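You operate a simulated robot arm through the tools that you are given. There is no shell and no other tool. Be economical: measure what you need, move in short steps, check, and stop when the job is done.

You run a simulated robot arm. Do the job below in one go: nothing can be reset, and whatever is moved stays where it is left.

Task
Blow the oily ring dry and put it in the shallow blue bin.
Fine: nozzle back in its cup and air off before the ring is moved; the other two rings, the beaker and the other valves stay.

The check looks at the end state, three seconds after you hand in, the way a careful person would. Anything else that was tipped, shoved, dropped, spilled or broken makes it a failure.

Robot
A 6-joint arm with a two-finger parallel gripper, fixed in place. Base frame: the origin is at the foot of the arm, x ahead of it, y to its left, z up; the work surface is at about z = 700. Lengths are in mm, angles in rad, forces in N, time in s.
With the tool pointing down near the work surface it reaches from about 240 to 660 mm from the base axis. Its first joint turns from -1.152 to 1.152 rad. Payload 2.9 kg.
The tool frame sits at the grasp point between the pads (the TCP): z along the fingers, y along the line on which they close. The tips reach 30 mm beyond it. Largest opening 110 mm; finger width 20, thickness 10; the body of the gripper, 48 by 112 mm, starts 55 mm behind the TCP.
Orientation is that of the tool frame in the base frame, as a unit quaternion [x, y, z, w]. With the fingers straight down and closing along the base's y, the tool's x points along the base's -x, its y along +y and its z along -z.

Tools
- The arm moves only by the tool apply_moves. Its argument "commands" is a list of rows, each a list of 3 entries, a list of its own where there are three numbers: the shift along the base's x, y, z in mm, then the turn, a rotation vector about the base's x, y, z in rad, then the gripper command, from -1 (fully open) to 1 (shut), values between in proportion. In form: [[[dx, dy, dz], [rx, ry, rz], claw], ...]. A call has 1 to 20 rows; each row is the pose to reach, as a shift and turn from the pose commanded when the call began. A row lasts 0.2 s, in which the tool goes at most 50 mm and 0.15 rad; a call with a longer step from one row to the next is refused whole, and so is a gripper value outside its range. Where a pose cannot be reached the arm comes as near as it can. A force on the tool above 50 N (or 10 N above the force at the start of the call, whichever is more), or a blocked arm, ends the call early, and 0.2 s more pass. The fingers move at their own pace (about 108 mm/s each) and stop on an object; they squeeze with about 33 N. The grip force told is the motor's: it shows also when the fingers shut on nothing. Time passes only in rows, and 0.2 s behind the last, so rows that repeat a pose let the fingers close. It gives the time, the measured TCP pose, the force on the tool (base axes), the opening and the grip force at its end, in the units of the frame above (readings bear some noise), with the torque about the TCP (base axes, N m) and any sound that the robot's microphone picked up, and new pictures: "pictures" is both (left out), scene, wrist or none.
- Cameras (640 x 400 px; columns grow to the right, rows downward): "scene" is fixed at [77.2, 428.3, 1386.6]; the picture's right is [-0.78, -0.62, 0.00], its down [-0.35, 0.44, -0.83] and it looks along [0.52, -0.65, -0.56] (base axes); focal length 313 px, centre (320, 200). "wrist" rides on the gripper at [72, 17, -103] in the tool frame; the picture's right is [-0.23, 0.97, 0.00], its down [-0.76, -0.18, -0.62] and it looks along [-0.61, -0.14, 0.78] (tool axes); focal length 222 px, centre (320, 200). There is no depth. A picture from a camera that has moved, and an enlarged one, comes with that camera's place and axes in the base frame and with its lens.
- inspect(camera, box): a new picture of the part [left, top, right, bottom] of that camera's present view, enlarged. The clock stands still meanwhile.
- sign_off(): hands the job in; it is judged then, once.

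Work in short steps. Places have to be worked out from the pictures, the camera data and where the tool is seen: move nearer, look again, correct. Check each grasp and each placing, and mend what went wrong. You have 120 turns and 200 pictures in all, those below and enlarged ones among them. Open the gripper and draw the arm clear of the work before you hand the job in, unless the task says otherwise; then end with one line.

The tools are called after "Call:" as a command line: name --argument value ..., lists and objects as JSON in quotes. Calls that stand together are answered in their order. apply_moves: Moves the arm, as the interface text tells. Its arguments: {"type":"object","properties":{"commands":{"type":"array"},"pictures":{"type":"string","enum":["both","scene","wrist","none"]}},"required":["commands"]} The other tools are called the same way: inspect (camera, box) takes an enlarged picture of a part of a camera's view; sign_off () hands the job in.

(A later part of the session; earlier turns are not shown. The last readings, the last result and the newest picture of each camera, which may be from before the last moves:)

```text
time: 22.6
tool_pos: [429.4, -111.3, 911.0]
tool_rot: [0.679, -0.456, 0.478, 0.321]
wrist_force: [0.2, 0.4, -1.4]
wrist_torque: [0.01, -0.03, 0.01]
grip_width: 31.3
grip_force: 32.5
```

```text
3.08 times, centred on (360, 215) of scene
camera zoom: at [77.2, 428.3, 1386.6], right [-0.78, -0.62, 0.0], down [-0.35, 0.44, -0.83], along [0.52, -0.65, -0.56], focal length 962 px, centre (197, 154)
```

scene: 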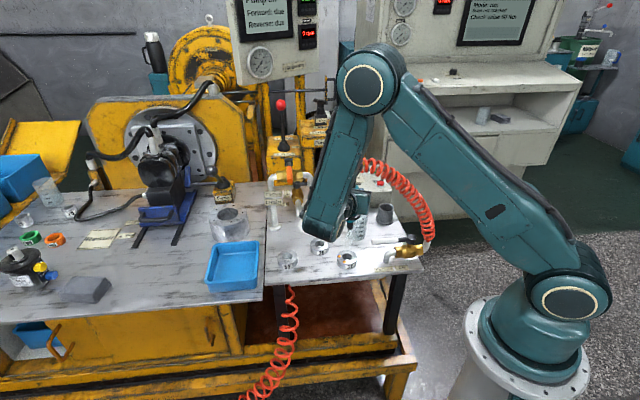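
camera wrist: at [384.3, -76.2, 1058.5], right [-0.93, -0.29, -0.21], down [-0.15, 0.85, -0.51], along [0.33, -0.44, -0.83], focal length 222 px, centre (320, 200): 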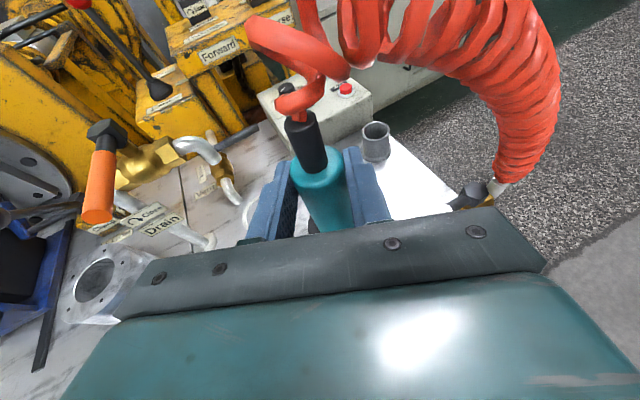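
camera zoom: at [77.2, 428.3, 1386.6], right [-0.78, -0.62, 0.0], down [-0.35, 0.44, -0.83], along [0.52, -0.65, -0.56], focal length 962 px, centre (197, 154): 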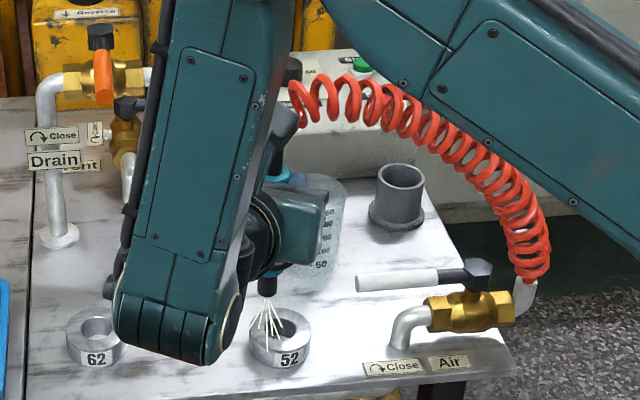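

No orange drops visible now. One full circle over the ring for thoroughness, then rise and look.

Call:
apply_moves --commands '[[[13, -8, 0], [0, 0, 0], 1], [[20, -20, 0], [0, 0, 0], 1], [[20, -32, 0], [0, 0, 0], 1], [[10, -43, 0], [0, 0, 0], 1], [[-4, -46, 0], [0, 0, 0], 1], [[-17, -38, 0], [0, 0, 0], 1], [[-20, -24, 0], [0, 0, 0], 1], [[-12, -10, 0], [0, 0, 0], 1], [[0, -10, 0], [0, 0, 0], 1], [[-2, -30, 20], [0, 0, 0], 1], [[-15, -60, 45], [0, 0, 0], 1], [[-28, -95, 45], [0, 0, 0], 1]]' --pictures "none"

Call:
inspect --camera "scene" --box '[270, 150, 450, 280]'

Call:
inspect --camera "scene" --box '[320, 230, 380, 280]'

```text
time: 25.2
tool_pos: [399.9, -207.6, 956.0]
tool_rot: [0.678, -0.457, 0.478, 0.323]
wrist_force: [-0.2, -0.2, -2.0]
wrist_torque: [0.01, -0.01, 0.01]
grip_width: 30.9
grip_force: 33.1
```

```text
3.08 times, centred on (360, 215) of scene
camera zoom: at [77.2, 428.3, 1386.6], right [-0.78, -0.62, 0.0], down [-0.35, 0.44, -0.83], along [0.52, -0.65, -0.56], focal length 962 px, centre (197, 154)
```

zoom: 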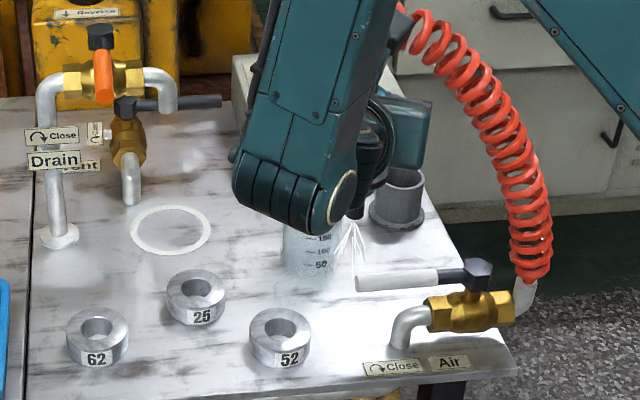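

```text
8.00 times, centred on (350, 255) of scene
camera zoom: at [77.2, 428.3, 1386.6], right [-0.78, -0.62, 0.0], down [-0.35, 0.44, -0.83], along [0.52, -0.65, -0.56], focal length 2501 px, centre (80, -240)
```

zoom: 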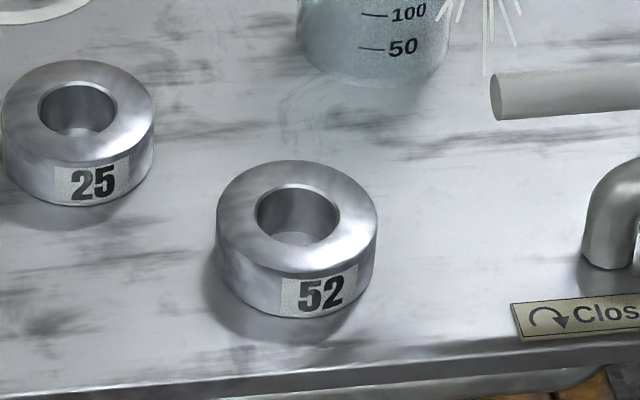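

Ring 52 is clean. Carry the nozzle back above its cup along the same path.

Call:
apply_moves --commands '[[[-5, -42, 0], [0, 0, 0], 1], [[-5, -88, 0], [0, 0, 0], 1], [[5, -128, 0], [0, 0, 0], 1], [[22, -160, 0], [0, 0, 0], 1], [[39, -183, 0], [0, 0, 0], 1], [[39, -183, 0], [0, 0, 0], 1]]' --pictures "wrist"

Call:
inspect --camera "scene" --box '[320, 140, 460, 270]'

```text
time: 26.6
tool_pos: [442.4, -393.3, 957.2]
tool_rot: [0.678, -0.457, 0.477, 0.322]
wrist_force: [-0.5, -0.2, -0.4]
wrist_torque: [0.02, 0.0, 0.02]
grip_width: 30.9
grip_force: 33.4
camera wrist: at [398.8, -329.0, 1058.5], right [-0.93, -0.29, -0.21], down [-0.15, 0.85, -0.51], along [0.33, -0.44, -0.83], focal length 222 px, centre (320, 200)
```

wrist: 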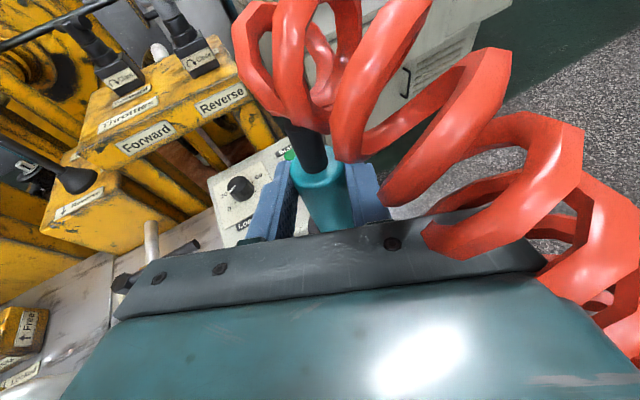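

```text
3.08 times, centred on (390, 205) of scene
camera zoom: at [77.2, 428.3, 1386.6], right [-0.78, -0.62, 0.0], down [-0.35, 0.44, -0.83], along [0.52, -0.65, -0.56], focal length 962 px, centre (105, 185)
```

zoom: 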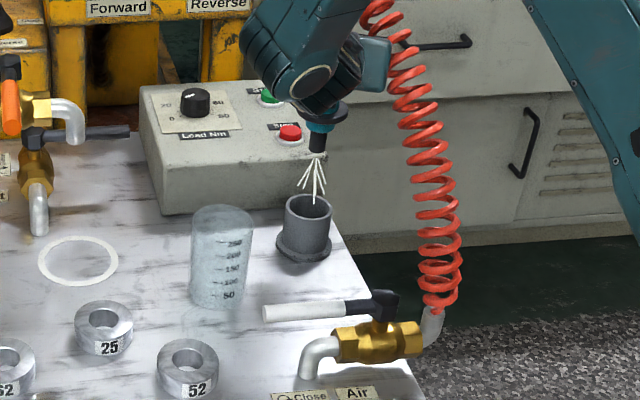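

Nozzle is above the cup, aligned as at lift-off. Lower it in steps.

Call:
apply_moves --commands '[[[0, 0, -20], [0, 0, 0], 1], [[0, 0, -40], [0, 0, 0], 1], [[0, 0, -56], [0, 0, 0], 1], [[0, 0, -56], [0, 0, 0], 1]]' --pictures "none"

Call:
inspect --camera "scene" --box '[360, 160, 420, 230]'

```text
time: 27.6
tool_pos: [441.3, -390.0, 901.4]
tool_rot: [0.677, -0.457, 0.478, 0.322]
wrist_force: [0.3, 0.3, -1.0]
wrist_torque: [0.02, 0.02, -0.01]
grip_width: 31.5
grip_force: 33.0
```

```text
5.71 times, centred on (390, 195) of scene
camera zoom: at [77.2, 428.3, 1386.6], right [-0.78, -0.62, 0.0], down [-0.35, 0.44, -0.83], along [0.52, -0.65, -0.56], focal length 1786 px, centre (-80, 229)
```

zoom: 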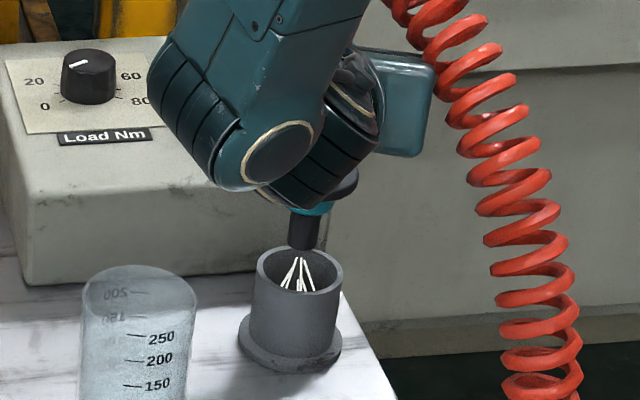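

Nozzle tip is centred over the cup opening. Lower the rest of the way to the original height.

Call:
apply_moves --commands '[[[0, 0, -15], [0, 0, 0], 1], [[0, 0, -30], [0, 0, 0], 1], [[0, 0, -45], [0, 0, 0], 1], [[0, 0, -58], [0, 0, 0], 1], [[0, 0, -65], [0, 0, 0], 1]]' --pictures "none"

Call:
inspect --camera "scene" --box '[340, 150, 440, 240]'

```text
time: 28.8
tool_pos: [441.0, -389.5, 835.3]
tool_rot: [0.678, -0.456, 0.478, 0.323]
wrist_force: [-0.4, 0.3, -2.2]
wrist_torque: [0.03, -0.02, 0.03]
grip_width: 31.0
grip_force: 33.2
```

```text
4.44 times, centred on (390, 195) of scene
camera zoom: at [77.2, 428.3, 1386.6], right [-0.78, -0.62, 0.0], down [-0.35, 0.44, -0.83], along [0.52, -0.65, -0.56], focal length 1389 px, centre (9, 222)
```

zoom: 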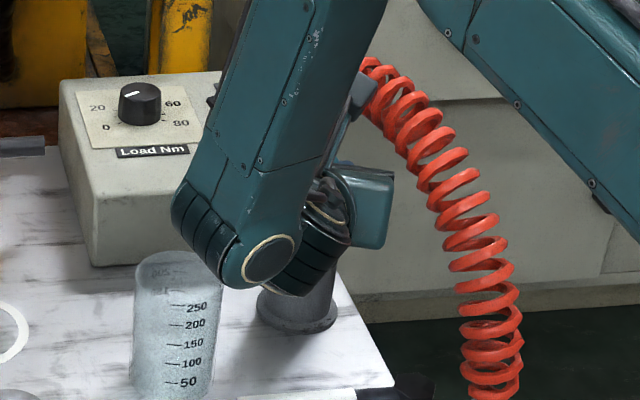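

Back at the original height. Release the nozzle, opening only as wide as on approach.

Call:
apply_moves --commands '[[[0, 0, -1], [0, 0, 0], 0.3], [[0, 0, -1], [0, 0, 0], -0.16], [[0, 0, -1], [0, 0, 0], -0.16]]' --pictures "wrist"

```text
time: 29.6
tool_pos: [441.0, -390.7, 834.5]
tool_rot: [0.678, -0.457, 0.477, 0.323]
wrist_force: [0.6, -0.8, -0.5]
wrist_torque: [-0.01, -0.02, 0.01]
grip_width: 63.8
grip_force: 0.1
camera wrist: at [397.9, -327.2, 937.0], right [-0.93, -0.29, -0.21], down [-0.15, 0.85, -0.51], along [0.33, -0.44, -0.83], focal length 222 px, centre (320, 200)
```

wrist: 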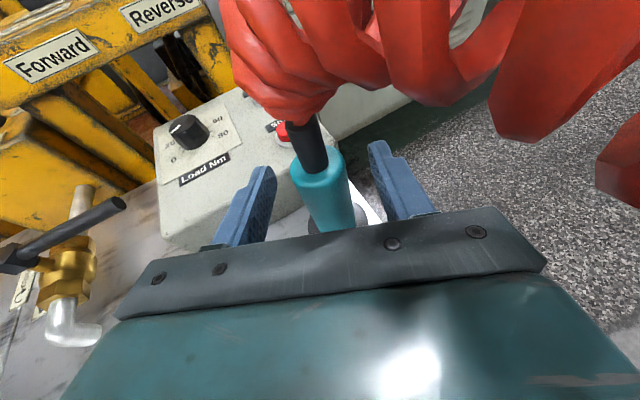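

Nozzle stands seated as before. Retreat along the approach line and rise.

Call:
apply_moves --commands '[[[-8, 22, 9], [0, 0, 0], -0.16], [[-21.4, 54, 17], [0, 0, 0], -0.16], [[-35, 84, 17], [0, 0, 0], -0.16], [[-50, 112, 17], [0, 0, 0], -0.16], [[-62, 140, 50], [0, 0, 0], -0.16], [[-75, 170, 90], [0, 0, 0], -0.16], [[-85, 178, 135], [0, 0, 0], -0.16], [[-85, 178, 171], [0, 0, 0], -0.16]]' --pictures "both"

```text
refused: row 6 steps farther than a row can; nothing moved
```

Row step too long; same path with shorter steps.

Call:
apply_moves --commands '[[[-8, 22, 9], [0, 0, 0], -0.16], [[-21.4, 54, 17], [0, 0, 0], -0.16], [[-35, 84, 17], [0, 0, 0], -0.16], [[-50, 112, 17], [0, 0, 0], -0.16], [[-60, 135, 45], [0, 0, 0], -0.16], [[-70, 158, 80], [0, 0, 0], -0.16], [[-85, 178, 115], [0, 0, 0], -0.16], [[-85, 178, 155], [0, 0, 0], -0.16], [[-85, 178, 171], [0, 0, 0], -0.16]]' --pictures "both"

Call:
inspect --camera "wrist" --box '[240, 70, 460, 220]'

```text
time: 31.6
tool_pos: [354.9, -210.9, 1005.3]
tool_rot: [0.678, -0.457, 0.478, 0.322]
wrist_force: [0.2, 0.4, 0.8]
wrist_torque: [0.0, 0.01, 0.01]
grip_width: 64.0
grip_force: 0.0
camera wrist: at [312.4, -148.9, 1108.5], right [-0.93, -0.29, -0.21], down [-0.15, 0.85, -0.51], along [0.33, -0.44, -0.83], focal length 222 px, centre (320, 200)
```

scene: 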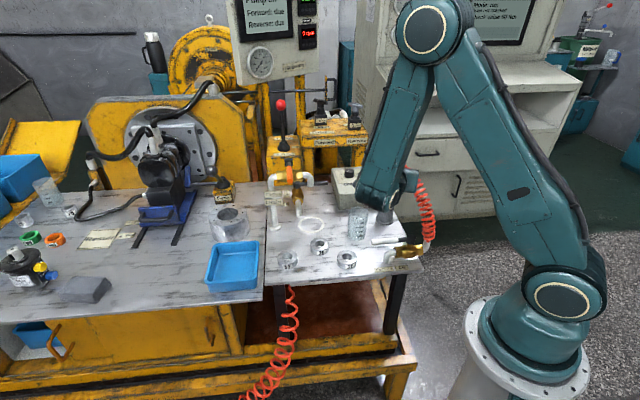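
wrist: 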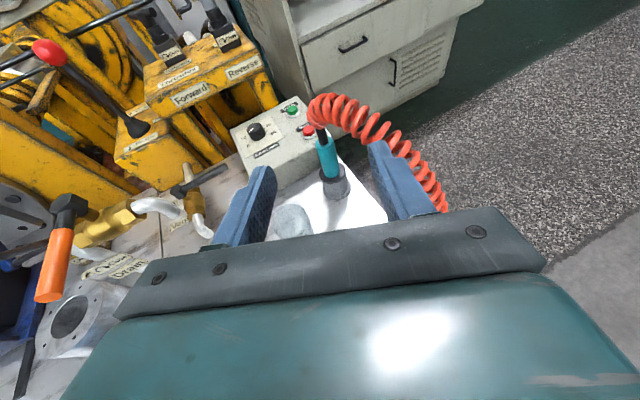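

```text
2.67 times, centred on (350, 145) of wrist
camera zoom: at [312.4, -148.9, 1108.5], right [-0.93, -0.29, -0.21], down [-0.15, 0.85, -0.51], along [0.33, -0.44, -0.83], focal length 592 px, centre (240, 347)
```

zoom: 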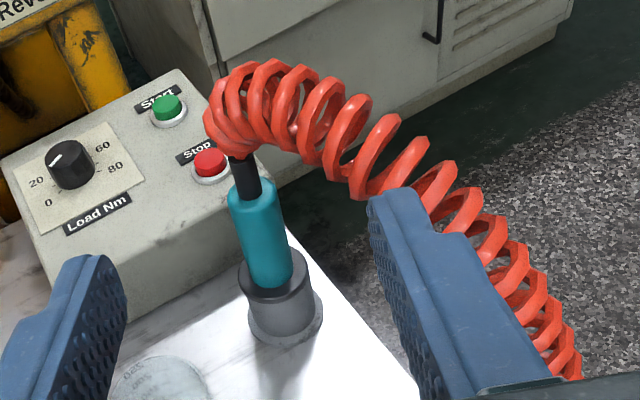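

Nozzle is upright in its cup. Now return fingers to pointing down (pitch back).

Call:
apply_moves --commands '[[[0, 0, 0], [0.1266, 0.0512, 0], -0.16], [[0, 0, 0], [0.2531, 0.1024, 0], -0.16], [[0, 0, 0], [0.3797, 0.1537, 0], -0.16], [[0, 0, 0], [0.5062, 0.2049, 0], -0.16], [[0, 0, 0], [0.6328, 0.2561, 0], -0.16], [[0, 0, 0], [0.7593, 0.3073, 0], -0.16], [[0, 0, 0], [0.8859, 0.3586, 0], -0.16], [[0, 0, 0], [1.0124, 0.4098, 0], -0.16], [[0, 0, 0], [1.139, 0.461, 0], -0.16]]' --pictures "none"

Call:
apply_moves --commands '[[[-10, 6, 0], [0, 0, -0.14], -1], [[-20, 12, 0], [0, 0, -0.28], -1], [[-30, 18, 0], [0, 0, -0.42], -1], [[-40, 25, 0], [0, 0, -0.56], -1], [[-50, 31, -10], [0, 0, -0.7], -1], [[-60, 38, -20], [0, 0, -0.84], -1], [[-70, 45, -35], [0, 0, -0.98], -1], [[-78, 51, -55], [0, 0, -1.12], -1]]' --pictures "both"

```text
time: 33.6
tool_pos: [356.8, -212.6, 1006.0]
tool_rot: [0.83, -0.558, -0.001, -0.002]
wrist_force: [0.0, 0.2, 0.5]
wrist_torque: [-0.03, 0.0, -0.03]
grip_width: 63.8
grip_force: 0.0
```

```text
time: 35.4
tool_pos: [277.3, -159.6, 951.6]
tool_rot: [-0.405, 0.914, -0.001, 0.0]
wrist_force: [-0.3, 0.5, 0.2]
wrist_torque: [-0.02, -0.04, 0.01]
grip_width: 109.7
grip_force: 0.0
camera wrist: at [215.6, -201.5, 1053.2], right [-0.57, 0.82, 0.0], down [0.64, 0.44, 0.62], along [0.51, 0.35, -0.78], focal length 222 px, centre (320, 200)
```

scene: 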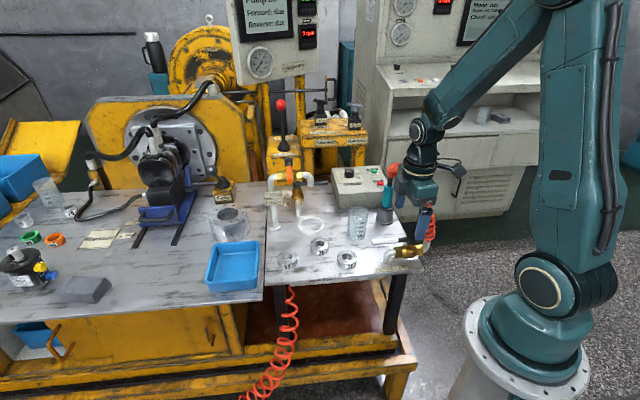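
wrist: 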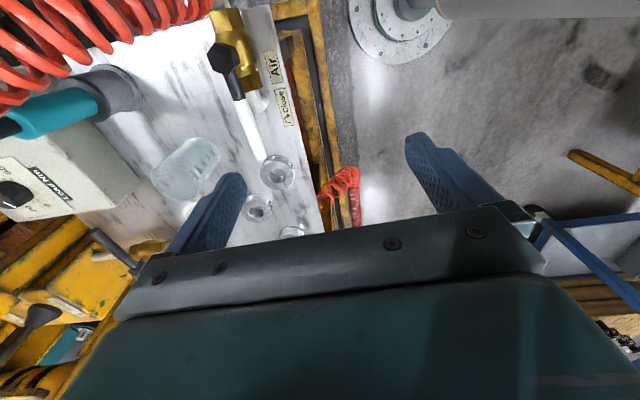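

The lever is left of the (hose-side) finger's outer face as planned. Lean and descend beside the lever, then push with the outer face.

Call:
apply_moves --commands '[[[-3, 3, -40], [-0.067, -0.074, 0], -1], [[-3, 3, -80], [-0.134, -0.148, 0], -1], [[-3, 3, -120], [-0.134, -0.148, 0], -1], [[-3, 3, -148], [-0.134, -0.148, 0], -1]]' --pictures "wrist"

Call:
inspect --camera "scene" --box '[350, 180, 450, 270]'

```text
time: 36.4
tool_pos: [276.3, -157.3, 801.1]
tool_rot: [-0.403, 0.91, -0.092, 0.04]
wrist_force: [0.1, 0.2, -0.1]
wrist_torque: [0.02, -0.01, -0.03]
grip_width: 109.9
grip_force: 0.2
camera wrist: at [200.6, -185.8, 898.6], right [-0.56, 0.81, -0.19], down [0.55, 0.53, 0.65], along [0.63, 0.25, -0.74], focal length 222 px, centre (320, 200)
```

wrist: 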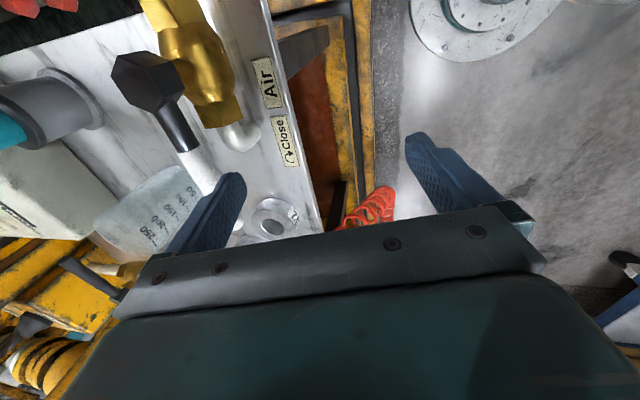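

```text
4.44 times, centred on (400, 225) of scene
camera zoom: at [77.2, 428.3, 1386.6], right [-0.78, -0.62, 0.0], down [-0.35, 0.44, -0.83], along [0.52, -0.65, -0.56], focal length 1389 px, centre (-36, 89)
```

zoom: 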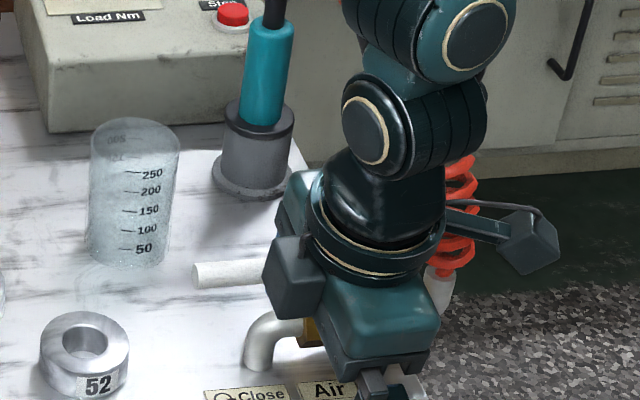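

Finger is beside the lever with clear gap. Sweep clockwise, first half.

Call:
apply_moves --commands '[[[15.2, 1.6, 0], [0, 0, -0.14], -1], [[30.5, 1.0, 0], [0, 0, -0.28], -1], [[45.5, -1.7, 0], [0, 0, -0.42], -1], [[60.1, -6.5, 0], [0, 0, -0.56], -1], [[73.8, -13.3, 0], [0, 0, -0.7], -1], [[86.4, -21.9, 0], [0, 0, -0.84], -1]]' --pictures "wrist"

Call:
inspect --camera "scene" --box '[340, 160, 450, 270]'

```text
time: 37.8
tool_pos: [362.7, -180.1, 803.3]
tool_rot: [0.004, 0.995, -0.1, 0.001]
wrist_force: [1.9, 2.4, 0.3]
wrist_torque: [0.04, -0.08, 0.2]
grip_width: 108.6
grip_force: 0.2
camera wrist: at [289.9, -141.1, 900.2], right [0.23, 0.95, -0.19], down [0.76, -0.06, 0.65], along [0.61, -0.3, -0.74], focal length 222 px, centre (320, 200)
```

wrist: 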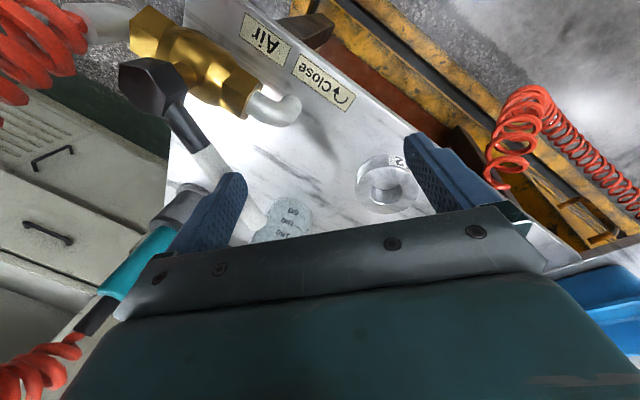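

```text
3.64 times, centred on (395, 215) of scene
camera zoom: at [77.2, 428.4, 1386.6], right [-0.78, -0.62, 0.0], down [-0.35, 0.44, -0.83], along [0.52, -0.65, -0.56], focal length 1137 px, centre (47, 146)
```

zoom: 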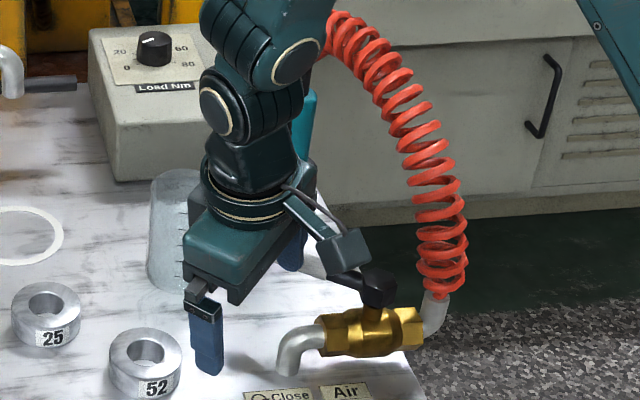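

Lever is following. Continue to near the closed stop.

Call:
apply_moves --commands '[[[11.3, -10.3, 0], [0, 0, -0.14], -1], [[21.1, -22.1, 0], [0, 0, -0.28], -1], [[29.1, -35.1, 0], [0, 0, -0.42], -1], [[35.2, -49.1, 0], [0, 0, -0.56], -1], [[39.3, -63.8, 0], [0, 0, -0.7], -1]]' --pictures "wrist"

Call:
inspect --camera "scene" --box '[340, 160, 450, 270]'

```text
time: 39.0
tool_pos: [400.9, -245.0, 802.7]
tool_rot: [0.344, 0.933, -0.095, -0.034]
wrist_force: [2.6, 1.1, 1.8]
wrist_torque: [-0.1, 0.03, 0.13]
grip_width: 108.6
grip_force: 0.0
camera wrist: at [370.0, -168.0, 900.1], right [0.79, 0.58, -0.19], down [0.55, -0.53, 0.65], along [0.27, -0.62, -0.74], focal length 222 px, centre (320, 200)
```

wrist: 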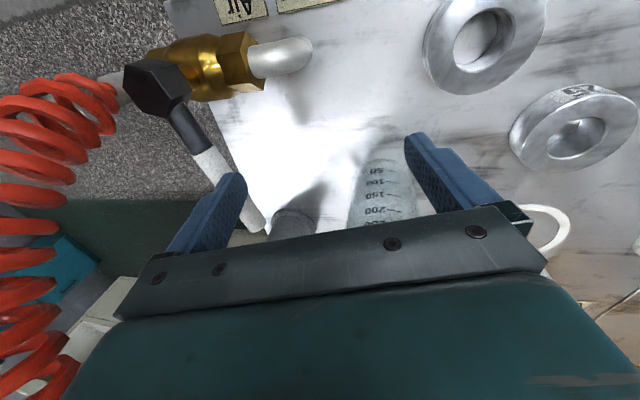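

```text
3.64 times, centred on (395, 215) of scene
camera zoom: at [77.2, 428.4, 1386.6], right [-0.78, -0.62, 0.0], down [-0.35, 0.44, -0.83], along [0.52, -0.65, -0.56], focal length 1137 px, centre (47, 146)
```

zoom: 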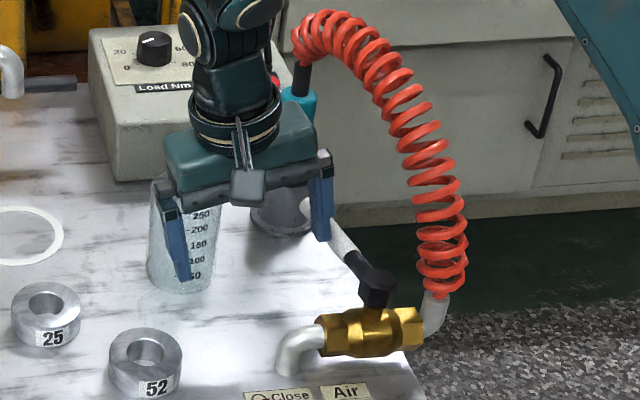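

Nearly there; push gently onto the closed stop.

Call:
apply_moves --commands '[[[1.3, -7.5, 0], [0, 0, -0.07], -1], [[2.1, -15.1, 0], [0, 0, -0.14], -1], [[2.3, -22.8, 0], [0, 0, -0.21], -1], [[2.1, -28, 0], [0, 0, -0.26], -1]]' --pictures "wrist"

Call:
inspect --camera "scene" --box '[340, 160, 450, 270]'

```text
time: 40.0
tool_pos: [404.8, -269.3, 803.5]
tool_rot: [0.461, 0.882, -0.087, -0.046]
wrist_force: [8.1, 13.6, 10.8]
wrist_torque: [-0.2, 0.35, -0.21]
grip_width: 104.0
grip_force: 0.0
camera wrist: at [392.8, -188.5, 900.8], right [0.91, 0.36, -0.19], down [0.39, -0.65, 0.65], along [0.11, -0.67, -0.74], focal length 222 px, centre (320, 200)
```

wrist: 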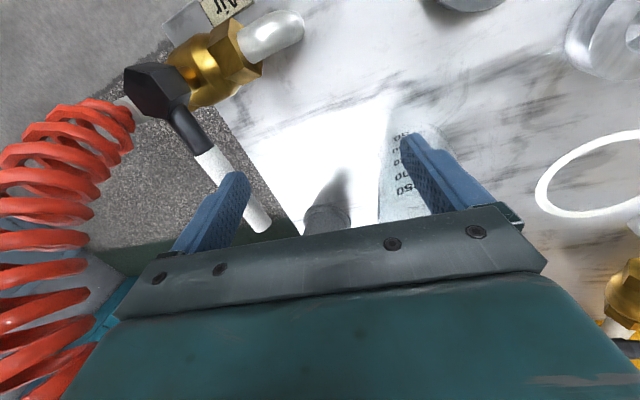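

```text
3.64 times, centred on (395, 215) of scene
camera zoom: at [77.2, 428.7, 1386.5], right [-0.78, -0.62, 0.0], down [-0.35, 0.44, -0.83], along [0.52, -0.65, -0.56], focal length 1137 px, centre (47, 146)
```

zoom: 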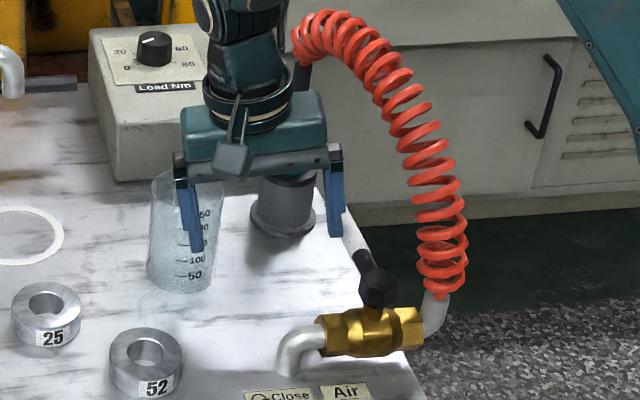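

Resistance suggests the stop (15 N, finger pressed in). Back off the way I came, rise, and check the lever angle.

Call:
apply_moves --commands '[[[0, 13, 0], [0, 0, 0.12], -1], [[-2, 28, 0], [0, 0, 0.26], -1], [[-2, 28, 45], [0, 0, 0.26], -1], [[-2, 28, 90], [0, 0, 0.26], -1], [[-2, 28, 135], [0, 0, 0.26], -1]]' --pictures "wrist"

Call:
inspect --camera "scene" --box '[370, 205, 450, 265]'

```text
time: 41.2
tool_pos: [402.4, -241.6, 939.2]
tool_rot: [0.342, 0.934, -0.093, -0.034]
wrist_force: [-0.4, -0.2, -0.1]
wrist_torque: [-0.03, -0.01, 0.03]
grip_width: 110.1
grip_force: 0.1
camera wrist: at [370.8, -165.2, 1036.0], right [0.79, 0.58, -0.19], down [0.55, -0.53, 0.65], along [0.27, -0.62, -0.74], focal length 222 px, centre (320, 200)
```

wrist: 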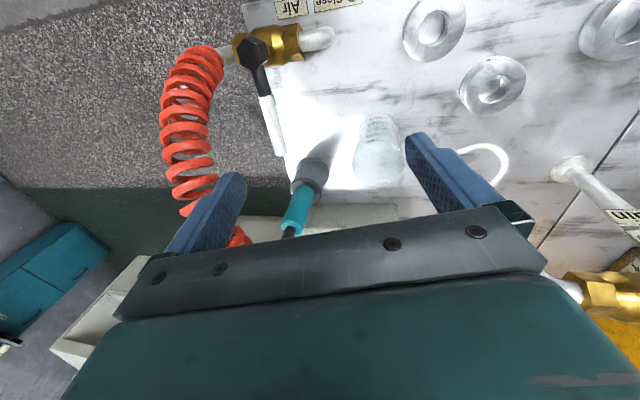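

```text
6.67 times, centred on (410, 235) of scene
camera zoom: at [77.2, 428.3, 1386.6], right [-0.78, -0.62, 0.0], down [-0.35, 0.44, -0.83], along [0.52, -0.65, -0.56], focal length 2084 px, centre (-280, -33)
```

zoom: 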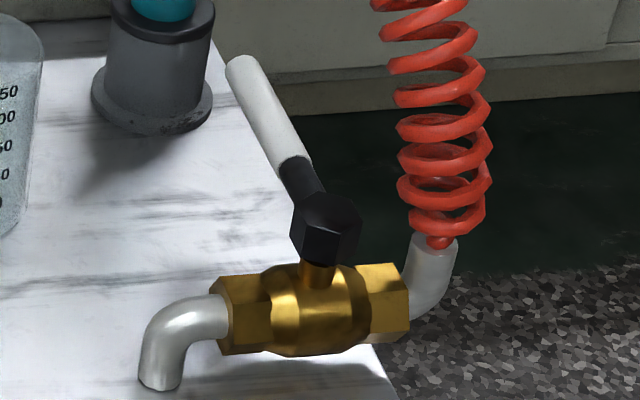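

Lever is exactly as at the start: air off, nozzle in the cup. Now undo lean and yaw, and move over ring 52.

Call:
apply_moves --commands '[[[5, 20, 0], [0.076, -0.065, 0], -1], [[10, 40, 0], [0.152, -0.13, 0], -1]]' --pictures "none"

Call:
apply_moves --commands '[[[-2, 12, 0], [0, 0, 0.141], -0.6], [[-5, 24, 0], [0, 0, 0.282], -0.6], [[-10, 36, 0], [0, 0, 0.423], -0.6], [[-15, 46, 0], [0, 0, 0.564], -0.6], [[-20, 58, 0], [0, 0, 0.705], -0.6], [[-60, 58, -20], [0, 0, 0.705], -0.6], [[-100, 58, -40], [0, 0, 0.705], -0.6]]' --pictures "wrist"

```text
time: 41.8
tool_pos: [411.7, -203.0, 938.8]
tool_rot: [0.344, 0.939, 0.002, 0.0]
wrist_force: [0.0, 0.1, -0.2]
wrist_torque: [-0.03, -0.01, -0.02]
grip_width: 110.3
grip_force: 0.1
```

```text
time: 43.4
tool_pos: [313.6, -146.7, 898.8]
tool_rot: [-0.001, 1.0, 0.0, 0.001]
wrist_force: [-0.1, 0.8, -0.6]
wrist_torque: [0.01, -0.02, 0.01]
grip_width: 87.8
grip_force: 0.0
camera wrist: at [240.4, -128.0, 1001.1], right [0.23, 0.97, 0.0], down [0.76, -0.18, 0.62], along [0.61, -0.14, -0.78], focal length 222 px, centre (320, 200)
```

wrist: 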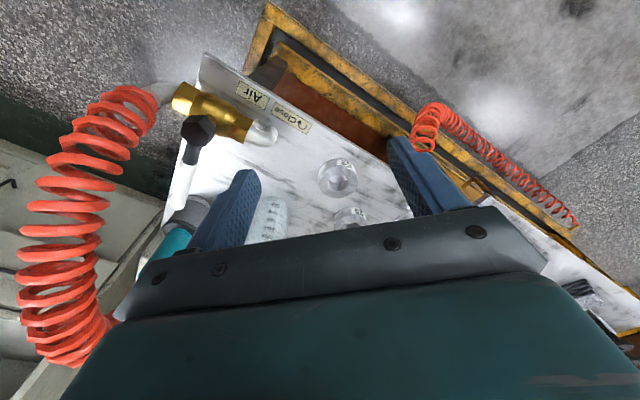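

Call:
inspect --camera "wrist" --box '[270, 130, 410, 230]'

```text
4.00 times, centred on (340, 180) of wrist
camera zoom: at [240.4, -128.0, 1001.1], right [0.23, 0.97, 0.0], down [0.76, -0.18, 0.62], along [0.61, -0.14, -0.78], focal length 888 px, centre (240, 280)
```

zoom: 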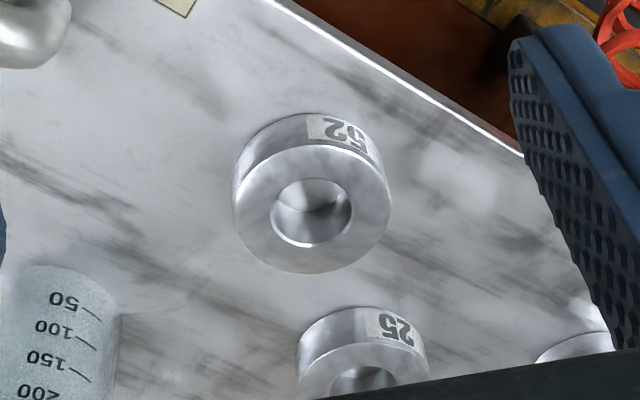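

Ring 52 centre ≈(428,-144), Ø≈58. Move above it at z≈800, then check.

Call:
apply_moves --commands '[[[40, 1, -20], [0, 0, 0], -0.6], [[80, 2, -40], [0, 0, 0], -0.6], [[114.7, 3, -65], [0, 0, 0], -0.6], [[114.7, 3, -100], [0, 0, 0], -0.6], [[114.7, 3, -125], [0, 0, 0], -0.6]]' --pictures "wrist"

Call:
inspect --camera "scene" --box '[290, 200, 410, 290]'

```text
time: 44.6
tool_pos: [424.6, -143.0, 771.0]
tool_rot: [0.0, 1.0, 0.0, 0.001]
wrist_force: [0.2, 0.0, 1.1]
wrist_torque: [0.02, -0.03, 0.0]
grip_width: 88.2
grip_force: 0.0
camera wrist: at [352.3, -125.0, 874.5], right [0.23, 0.97, 0.0], down [0.76, -0.18, 0.62], along [0.61, -0.14, -0.78], focal length 222 px, centre (320, 200)
```

wrist: 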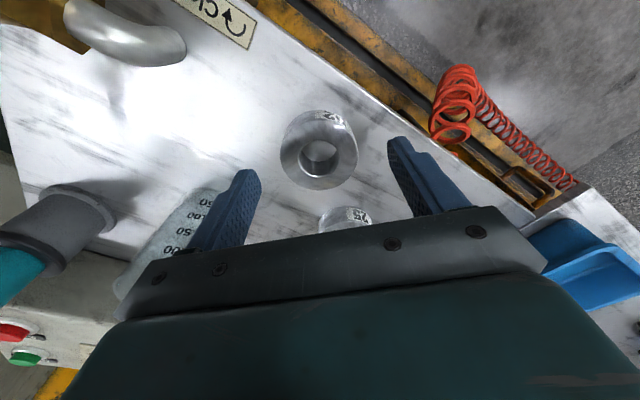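

```text
4.44 times, centred on (350, 245) of scene
camera zoom: at [77.2, 428.3, 1386.6], right [-0.78, -0.62, 0.0], down [-0.35, 0.44, -0.83], along [0.52, -0.65, -0.56], focal length 1389 px, centre (187, 0)
```

zoom: 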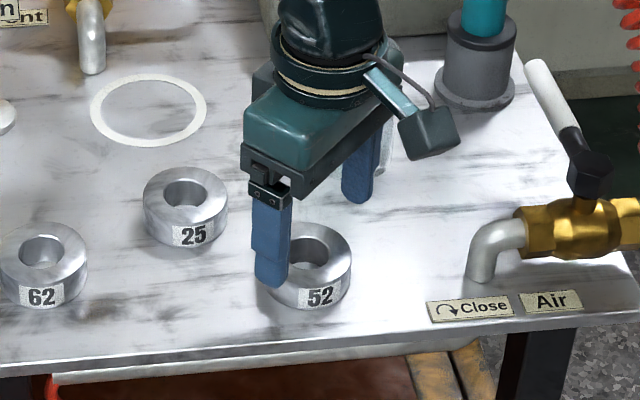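

Ring reads ≈(424–428,-142), right between the fingers. Descend to grasp height.

Call:
apply_moves --commands '[[[0, 0, -12], [0, 0, 0], -0.6], [[0, 0, -24], [0, 0, 0], -0.6], [[0, 0, -36], [0, 0, 0], -0.6], [[0, 0, -36], [0, 0, 0], -0.6]]' --pictures "wrist"

Call:
inspect --camera "scene" --box '[310, 210, 390, 290]'

```text
time: 45.6
tool_pos: [426.7, -142.5, 736.1]
tool_rot: [0.0, 1.0, 0.0, 0.001]
wrist_force: [0.0, 0.0, 0.1]
wrist_torque: [-0.01, 0.02, -0.04]
grip_width: 87.9
grip_force: 0.0
camera wrist: at [353.5, -125.0, 839.1], right [0.23, 0.97, 0.0], down [0.76, -0.18, 0.62], along [0.61, -0.14, -0.78], focal length 222 px, centre (320, 200)
```

wrist: 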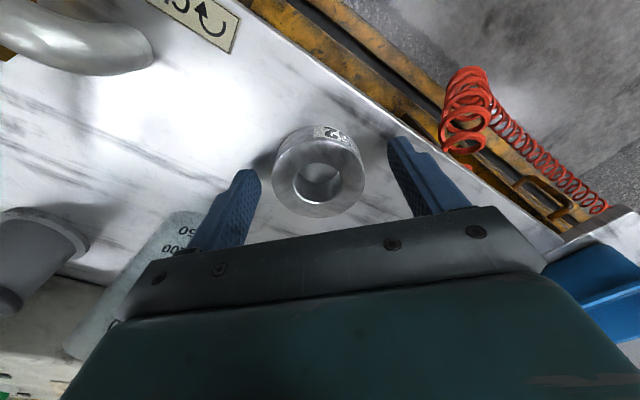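

```text
5.00 times, centred on (350, 250) of scene
camera zoom: at [77.2, 428.3, 1386.6], right [-0.78, -0.62, 0.0], down [-0.35, 0.44, -0.83], along [0.52, -0.65, -0.56], focal length 1563 px, centre (170, -50)
```

zoom: 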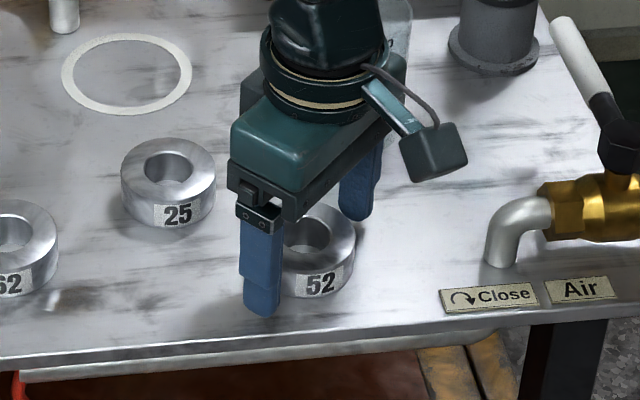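

Ring is centred between the fingers. Close.

Call:
apply_moves --commands '[[[0, 0, 0], [0, 0, 0], 0.2], [[0, 0, 0], [0, 0, 0], 1], [[0, 0, 0], [0, 0, 0], 1], [[0, 0, 0], [0, 0, 0], 1]]' --pictures "none"

Call:
apply_moves --commands '[[[0, 0, 30], [0, 0, 0], 1], [[0, 0, 70], [0, 0, 0], 1], [[0, 0, 110], [0, 0, 0], 1], [[0, 0, 140], [0, 0, 0], 1]]' --pictures "both"

```text
time: 46.6
tool_pos: [426.1, -142.6, 736.9]
tool_rot: [-0.001, 1.0, 0.001, -0.001]
wrist_force: [0.2, 0.3, 0.0]
wrist_torque: [-0.06, 0.01, -0.01]
grip_width: 59.7
grip_force: 33.0
```

```text
time: 47.6
tool_pos: [424.9, -142.2, 877.5]
tool_rot: [0.0, 1.0, 0.0, 0.0]
wrist_force: [0.2, -0.4, 0.4]
wrist_torque: [0.04, 0.01, -0.03]
grip_width: 0.3
grip_force: 32.5
camera wrist: at [352.4, -123.9, 980.4], right [0.23, 0.97, 0.0], down [0.76, -0.18, 0.62], along [0.61, -0.14, -0.78], focal length 222 px, centre (320, 200)
```

scene: 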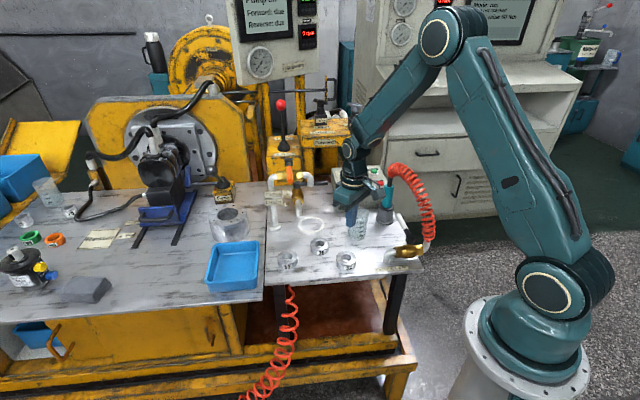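
wrist: 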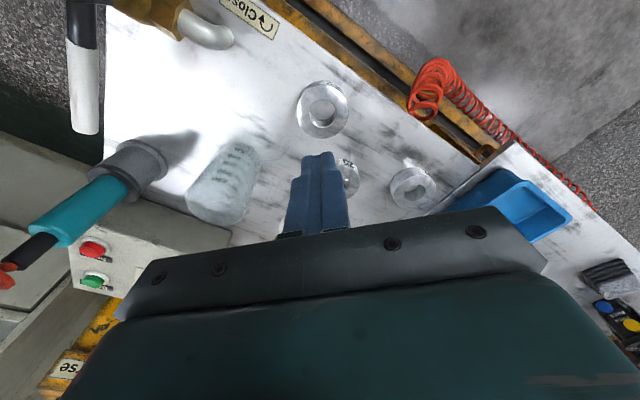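

The ring slipped out (fingers shut fully). Inspect how it lies.

Call:
inspect --camera "scene" --box '[320, 230, 380, 280]'

Call:
inspect --camera "wrist" --box '[270, 60, 450, 230]'

```text
8.00 times, centred on (350, 255) of scene
camera zoom: at [77.2, 428.3, 1386.6], right [-0.78, -0.62, 0.0], down [-0.35, 0.44, -0.83], along [0.52, -0.65, -0.56], focal length 2501 px, centre (80, -240)
```

zoom: 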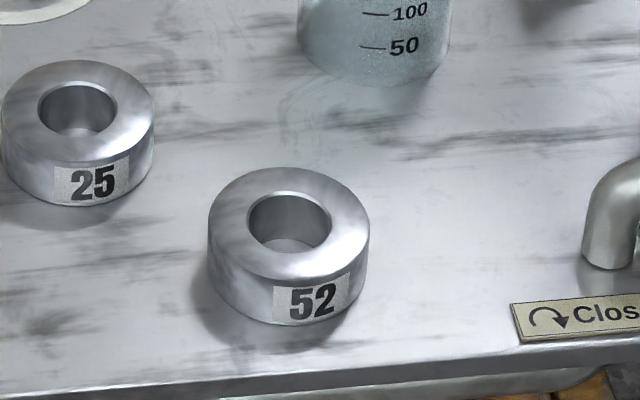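

```text
2.35 times, centred on (360, 145) of wrist
camera zoom: at [352.4, -123.9, 980.4], right [0.23, 0.97, 0.0], down [0.76, -0.18, 0.62], along [0.61, -0.14, -0.78], focal length 523 px, centre (226, 329)
```

zoom: 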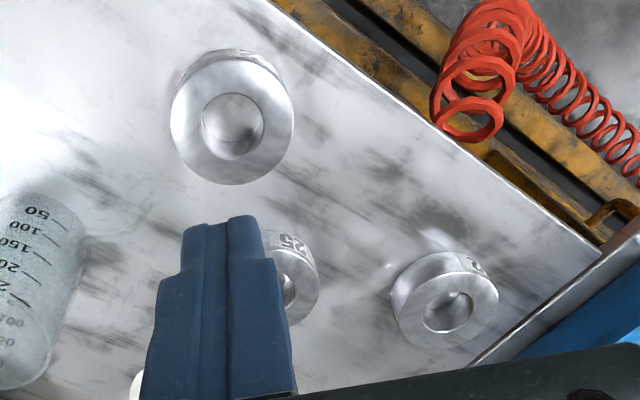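

Ring is flat, shifted only ~5 mm. I'll open, descend again and re-measure, then grip lower and lift slowly.

Call:
apply_moves --commands '[[[0, 2, 0], [0, 0, 0], -0.6], [[0, 4, 0], [0, 0, 0], -0.6], [[0, 4, -40], [0, 0, 0], -0.6], [[0, 4, -80], [0, 0, 0], -0.6], [[0, 4, -105], [0, 0, 0], -0.6], [[0, 4, -105], [0, 0, 0], -0.6]]' --pictures "none"

Call:
inspect --camera "wrist" --box '[230, 90, 450, 240]'

```text
time: 49.0
tool_pos: [426.1, -139.0, 773.3]
tool_rot: [0.0, 1.0, 0.0, 0.001]
wrist_force: [0.2, 0.3, -1.1]
wrist_torque: [-0.02, 0.02, -0.05]
grip_width: 88.0
grip_force: 0.1
```

```text
2.67 times, centred on (340, 165) of wrist
camera zoom: at [353.3, -120.7, 875.1], right [0.23, 0.97, 0.0], down [0.76, -0.18, 0.62], along [0.61, -0.14, -0.78], focal length 592 px, centre (267, 293)
```

zoom: 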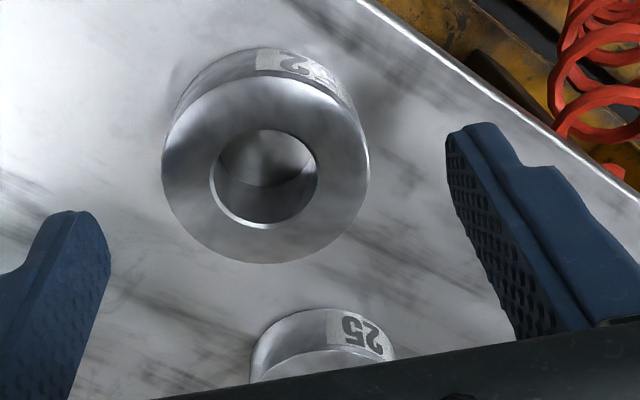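

Ring ≈(427,-138), centred. Descend to z≈733 and close, holding longer, then lift just a few mm.

Call:
apply_moves --commands '[[[0, 0, -15], [0, 0, 0], -0.6], [[0, 0, -30], [0, 0, 0], -0.6], [[0, 0, -41], [0, 0, 0], -0.6], [[0, 0, -41], [0, 0, 0], 0], [[0, 0, -41], [0, 0, 0], 1], [[0, 0, -41], [0, 0, 0], 1], [[0, 0, -41], [0, 0, 0], 1], [[0, 0, -41], [0, 0, 0], 1]]' --pictures "wrist"

Call:
inspect --camera "scene" --box '[320, 220, 380, 280]'

```text
time: 50.8
tool_pos: [425.8, -138.2, 730.7]
tool_rot: [0.0, 1.0, 0.001, 0.0]
wrist_force: [0.7, -1.0, -0.2]
wrist_torque: [0.04, 0.06, 0.01]
grip_width: 59.5
grip_force: 33.1
camera wrist: at [353.0, -120.7, 833.2], right [0.23, 0.97, 0.0], down [0.76, -0.18, 0.62], along [0.61, -0.14, -0.78], focal length 222 px, centre (320, 200)
```

wrist: 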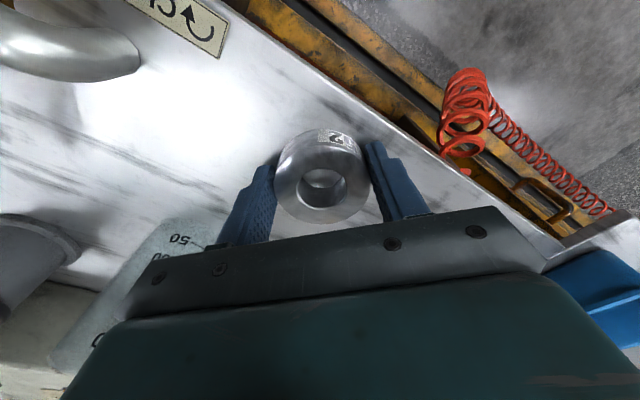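

```text
6.67 times, centred on (350, 250) of scene
camera zoom: at [77.2, 428.3, 1386.6], right [-0.78, -0.62, 0.0], down [-0.35, 0.44, -0.83], along [0.52, -0.65, -0.56], focal length 2084 px, centre (120, -133)
```

zoom: 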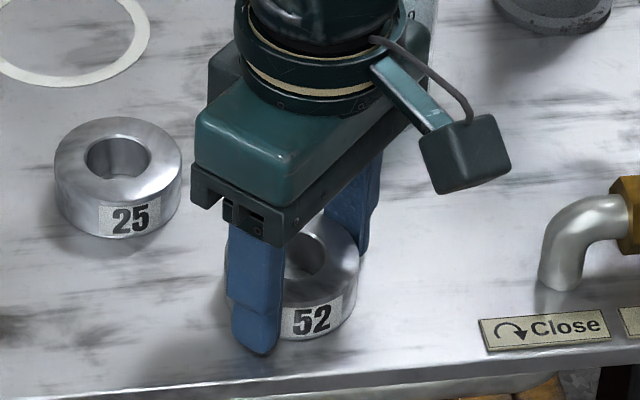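

Gripped at 59.5 mm. Lift slowly a few mm and check.

Call:
apply_moves --commands '[[[0, 0, 2], [0, 0, 0], 1], [[0, 0, 5], [0, 0, 0], 1], [[0, 0, 8], [0, 0, 0], 1], [[0, 0, 12], [0, 0, 0], 1]]' --pictures "wrist"

Call:
inspect --camera "scene" --box '[320, 220, 380, 280]'

```text
time: 51.8
tool_pos: [425.3, -139.1, 742.9]
tool_rot: [0.0, 1.0, 0.0, 0.0]
wrist_force: [0.1, 0.1, -3.4]
wrist_torque: [0.01, -0.01, 0.01]
grip_width: 59.3
grip_force: 33.0
camera wrist: at [352.7, -120.4, 845.5], right [0.23, 0.97, 0.0], down [0.76, -0.18, 0.62], along [0.61, -0.14, -0.78], focal length 222 px, centre (320, 200)
```

wrist: 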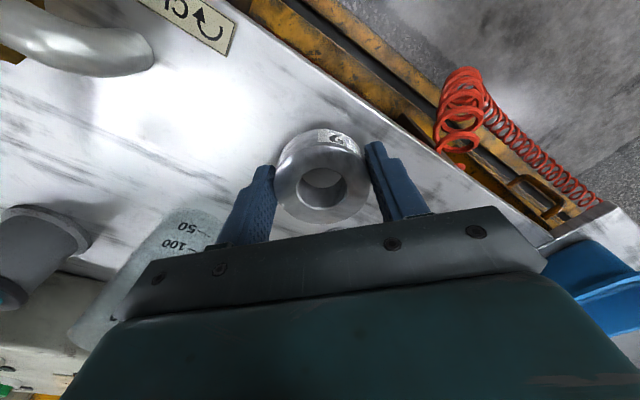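

```text
6.67 times, centred on (350, 250) of scene
camera zoom: at [77.2, 428.3, 1386.6], right [-0.78, -0.62, 0.0], down [-0.35, 0.44, -0.83], along [0.52, -0.65, -0.56], focal length 2084 px, centre (120, -133)
```

zoom: 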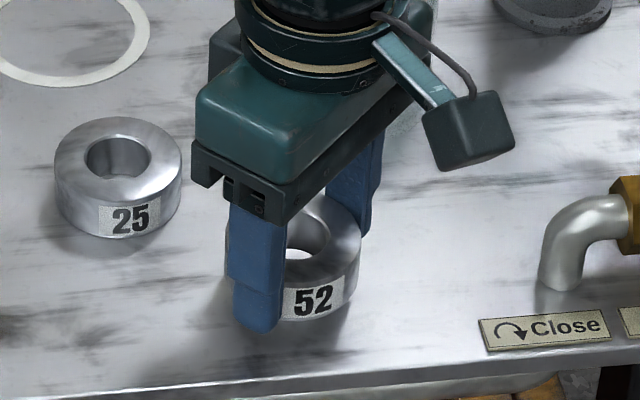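

The ring lifts (3.4 N, label rose with fingers). Continue lifting slowly.

Call:
apply_moves --commands '[[[0, 0, 5], [0, 0, 0], 1], [[0, 0, 11], [0, 0, 0], 1], [[0, 0, 18], [0, 0, 0], 1], [[0, 0, 26], [0, 0, 0], 1], [[0, 0, 34], [0, 0, 0], 1], [[0, 0, 42], [0, 0, 0], 1], [[0, 0, 49], [0, 0, 0], 1], [[0, 0, 54], [0, 0, 0], 1], [[0, 0, 57], [0, 0, 0], 1]]' --pictures "both"

```text
time: 53.8
tool_pos: [425.9, -138.1, 800.2]
tool_rot: [0.0, 1.0, -0.001, 0.0]
wrist_force: [0.4, -0.7, -3.1]
wrist_torque: [0.0, 0.04, -0.02]
grip_width: 59.5
grip_force: 33.4
camera wrist: at [352.8, -121.1, 902.6], right [0.23, 0.97, 0.0], down [0.76, -0.18, 0.62], along [0.61, -0.14, -0.78], focal length 222 px, centre (320, 200)
```

scene: 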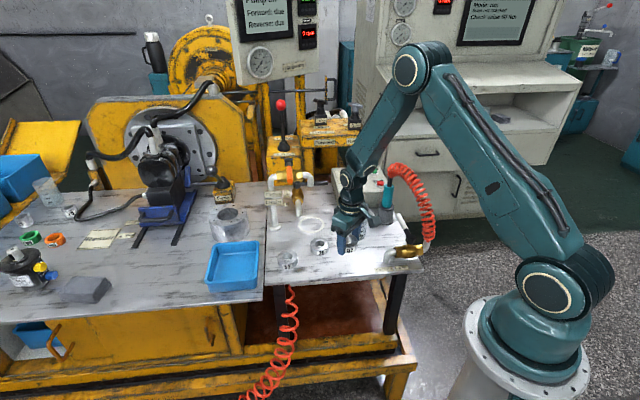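
wrist: 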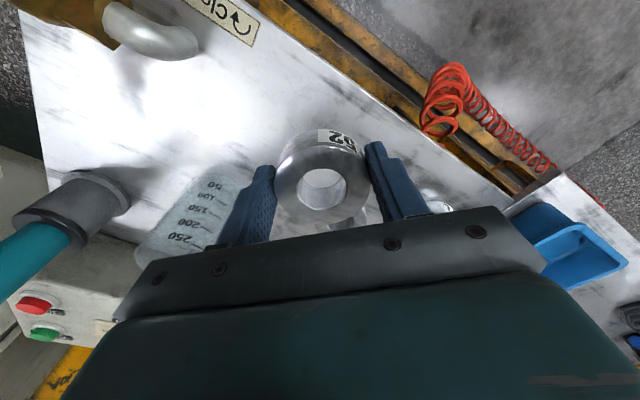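

Ring is held securely. Move smoothly toward the bin at z≈830, then look.

Call:
apply_moves --commands '[[[5, 6, 10], [0, 0, 0], 1], [[17, 20, 20], [0, 0, 0], 1], [[31, 38, 28], [0, 0, 0], 1], [[46, 56, 32], [0, 0, 0], 1], [[61, 74, 32], [0, 0, 0], 1], [[76, 92, 32], [0, 0, 0], 1], [[90, 109, 32], [0, 0, 0], 1], [[101, 122, 32], [0, 0, 0], 1], [[109, 132, 32], [0, 0, 0], 1], [[114, 138, 32], [0, 0, 0], 1]]' --pictures "both"

```text
time: 56.0
tool_pos: [540.2, -1.1, 832.3]
tool_rot: [0.0, 1.0, -0.001, 0.0]
wrist_force: [0.4, -0.6, -2.8]
wrist_torque: [-0.01, 0.0, 0.02]
grip_width: 59.3
grip_force: 33.0
camera wrist: at [467.7, 16.9, 934.8], right [0.23, 0.97, 0.0], down [0.76, -0.18, 0.62], along [0.61, -0.14, -0.78], focal length 222 px, centre (320, 200)
```

scene: 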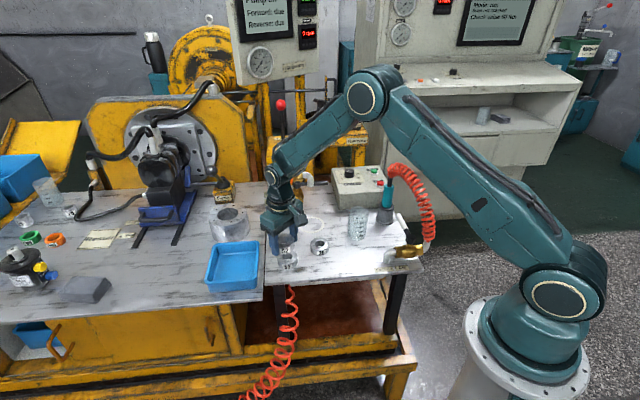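
wrist: 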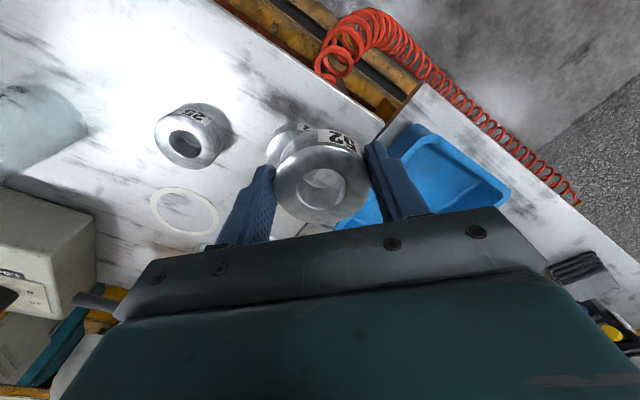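

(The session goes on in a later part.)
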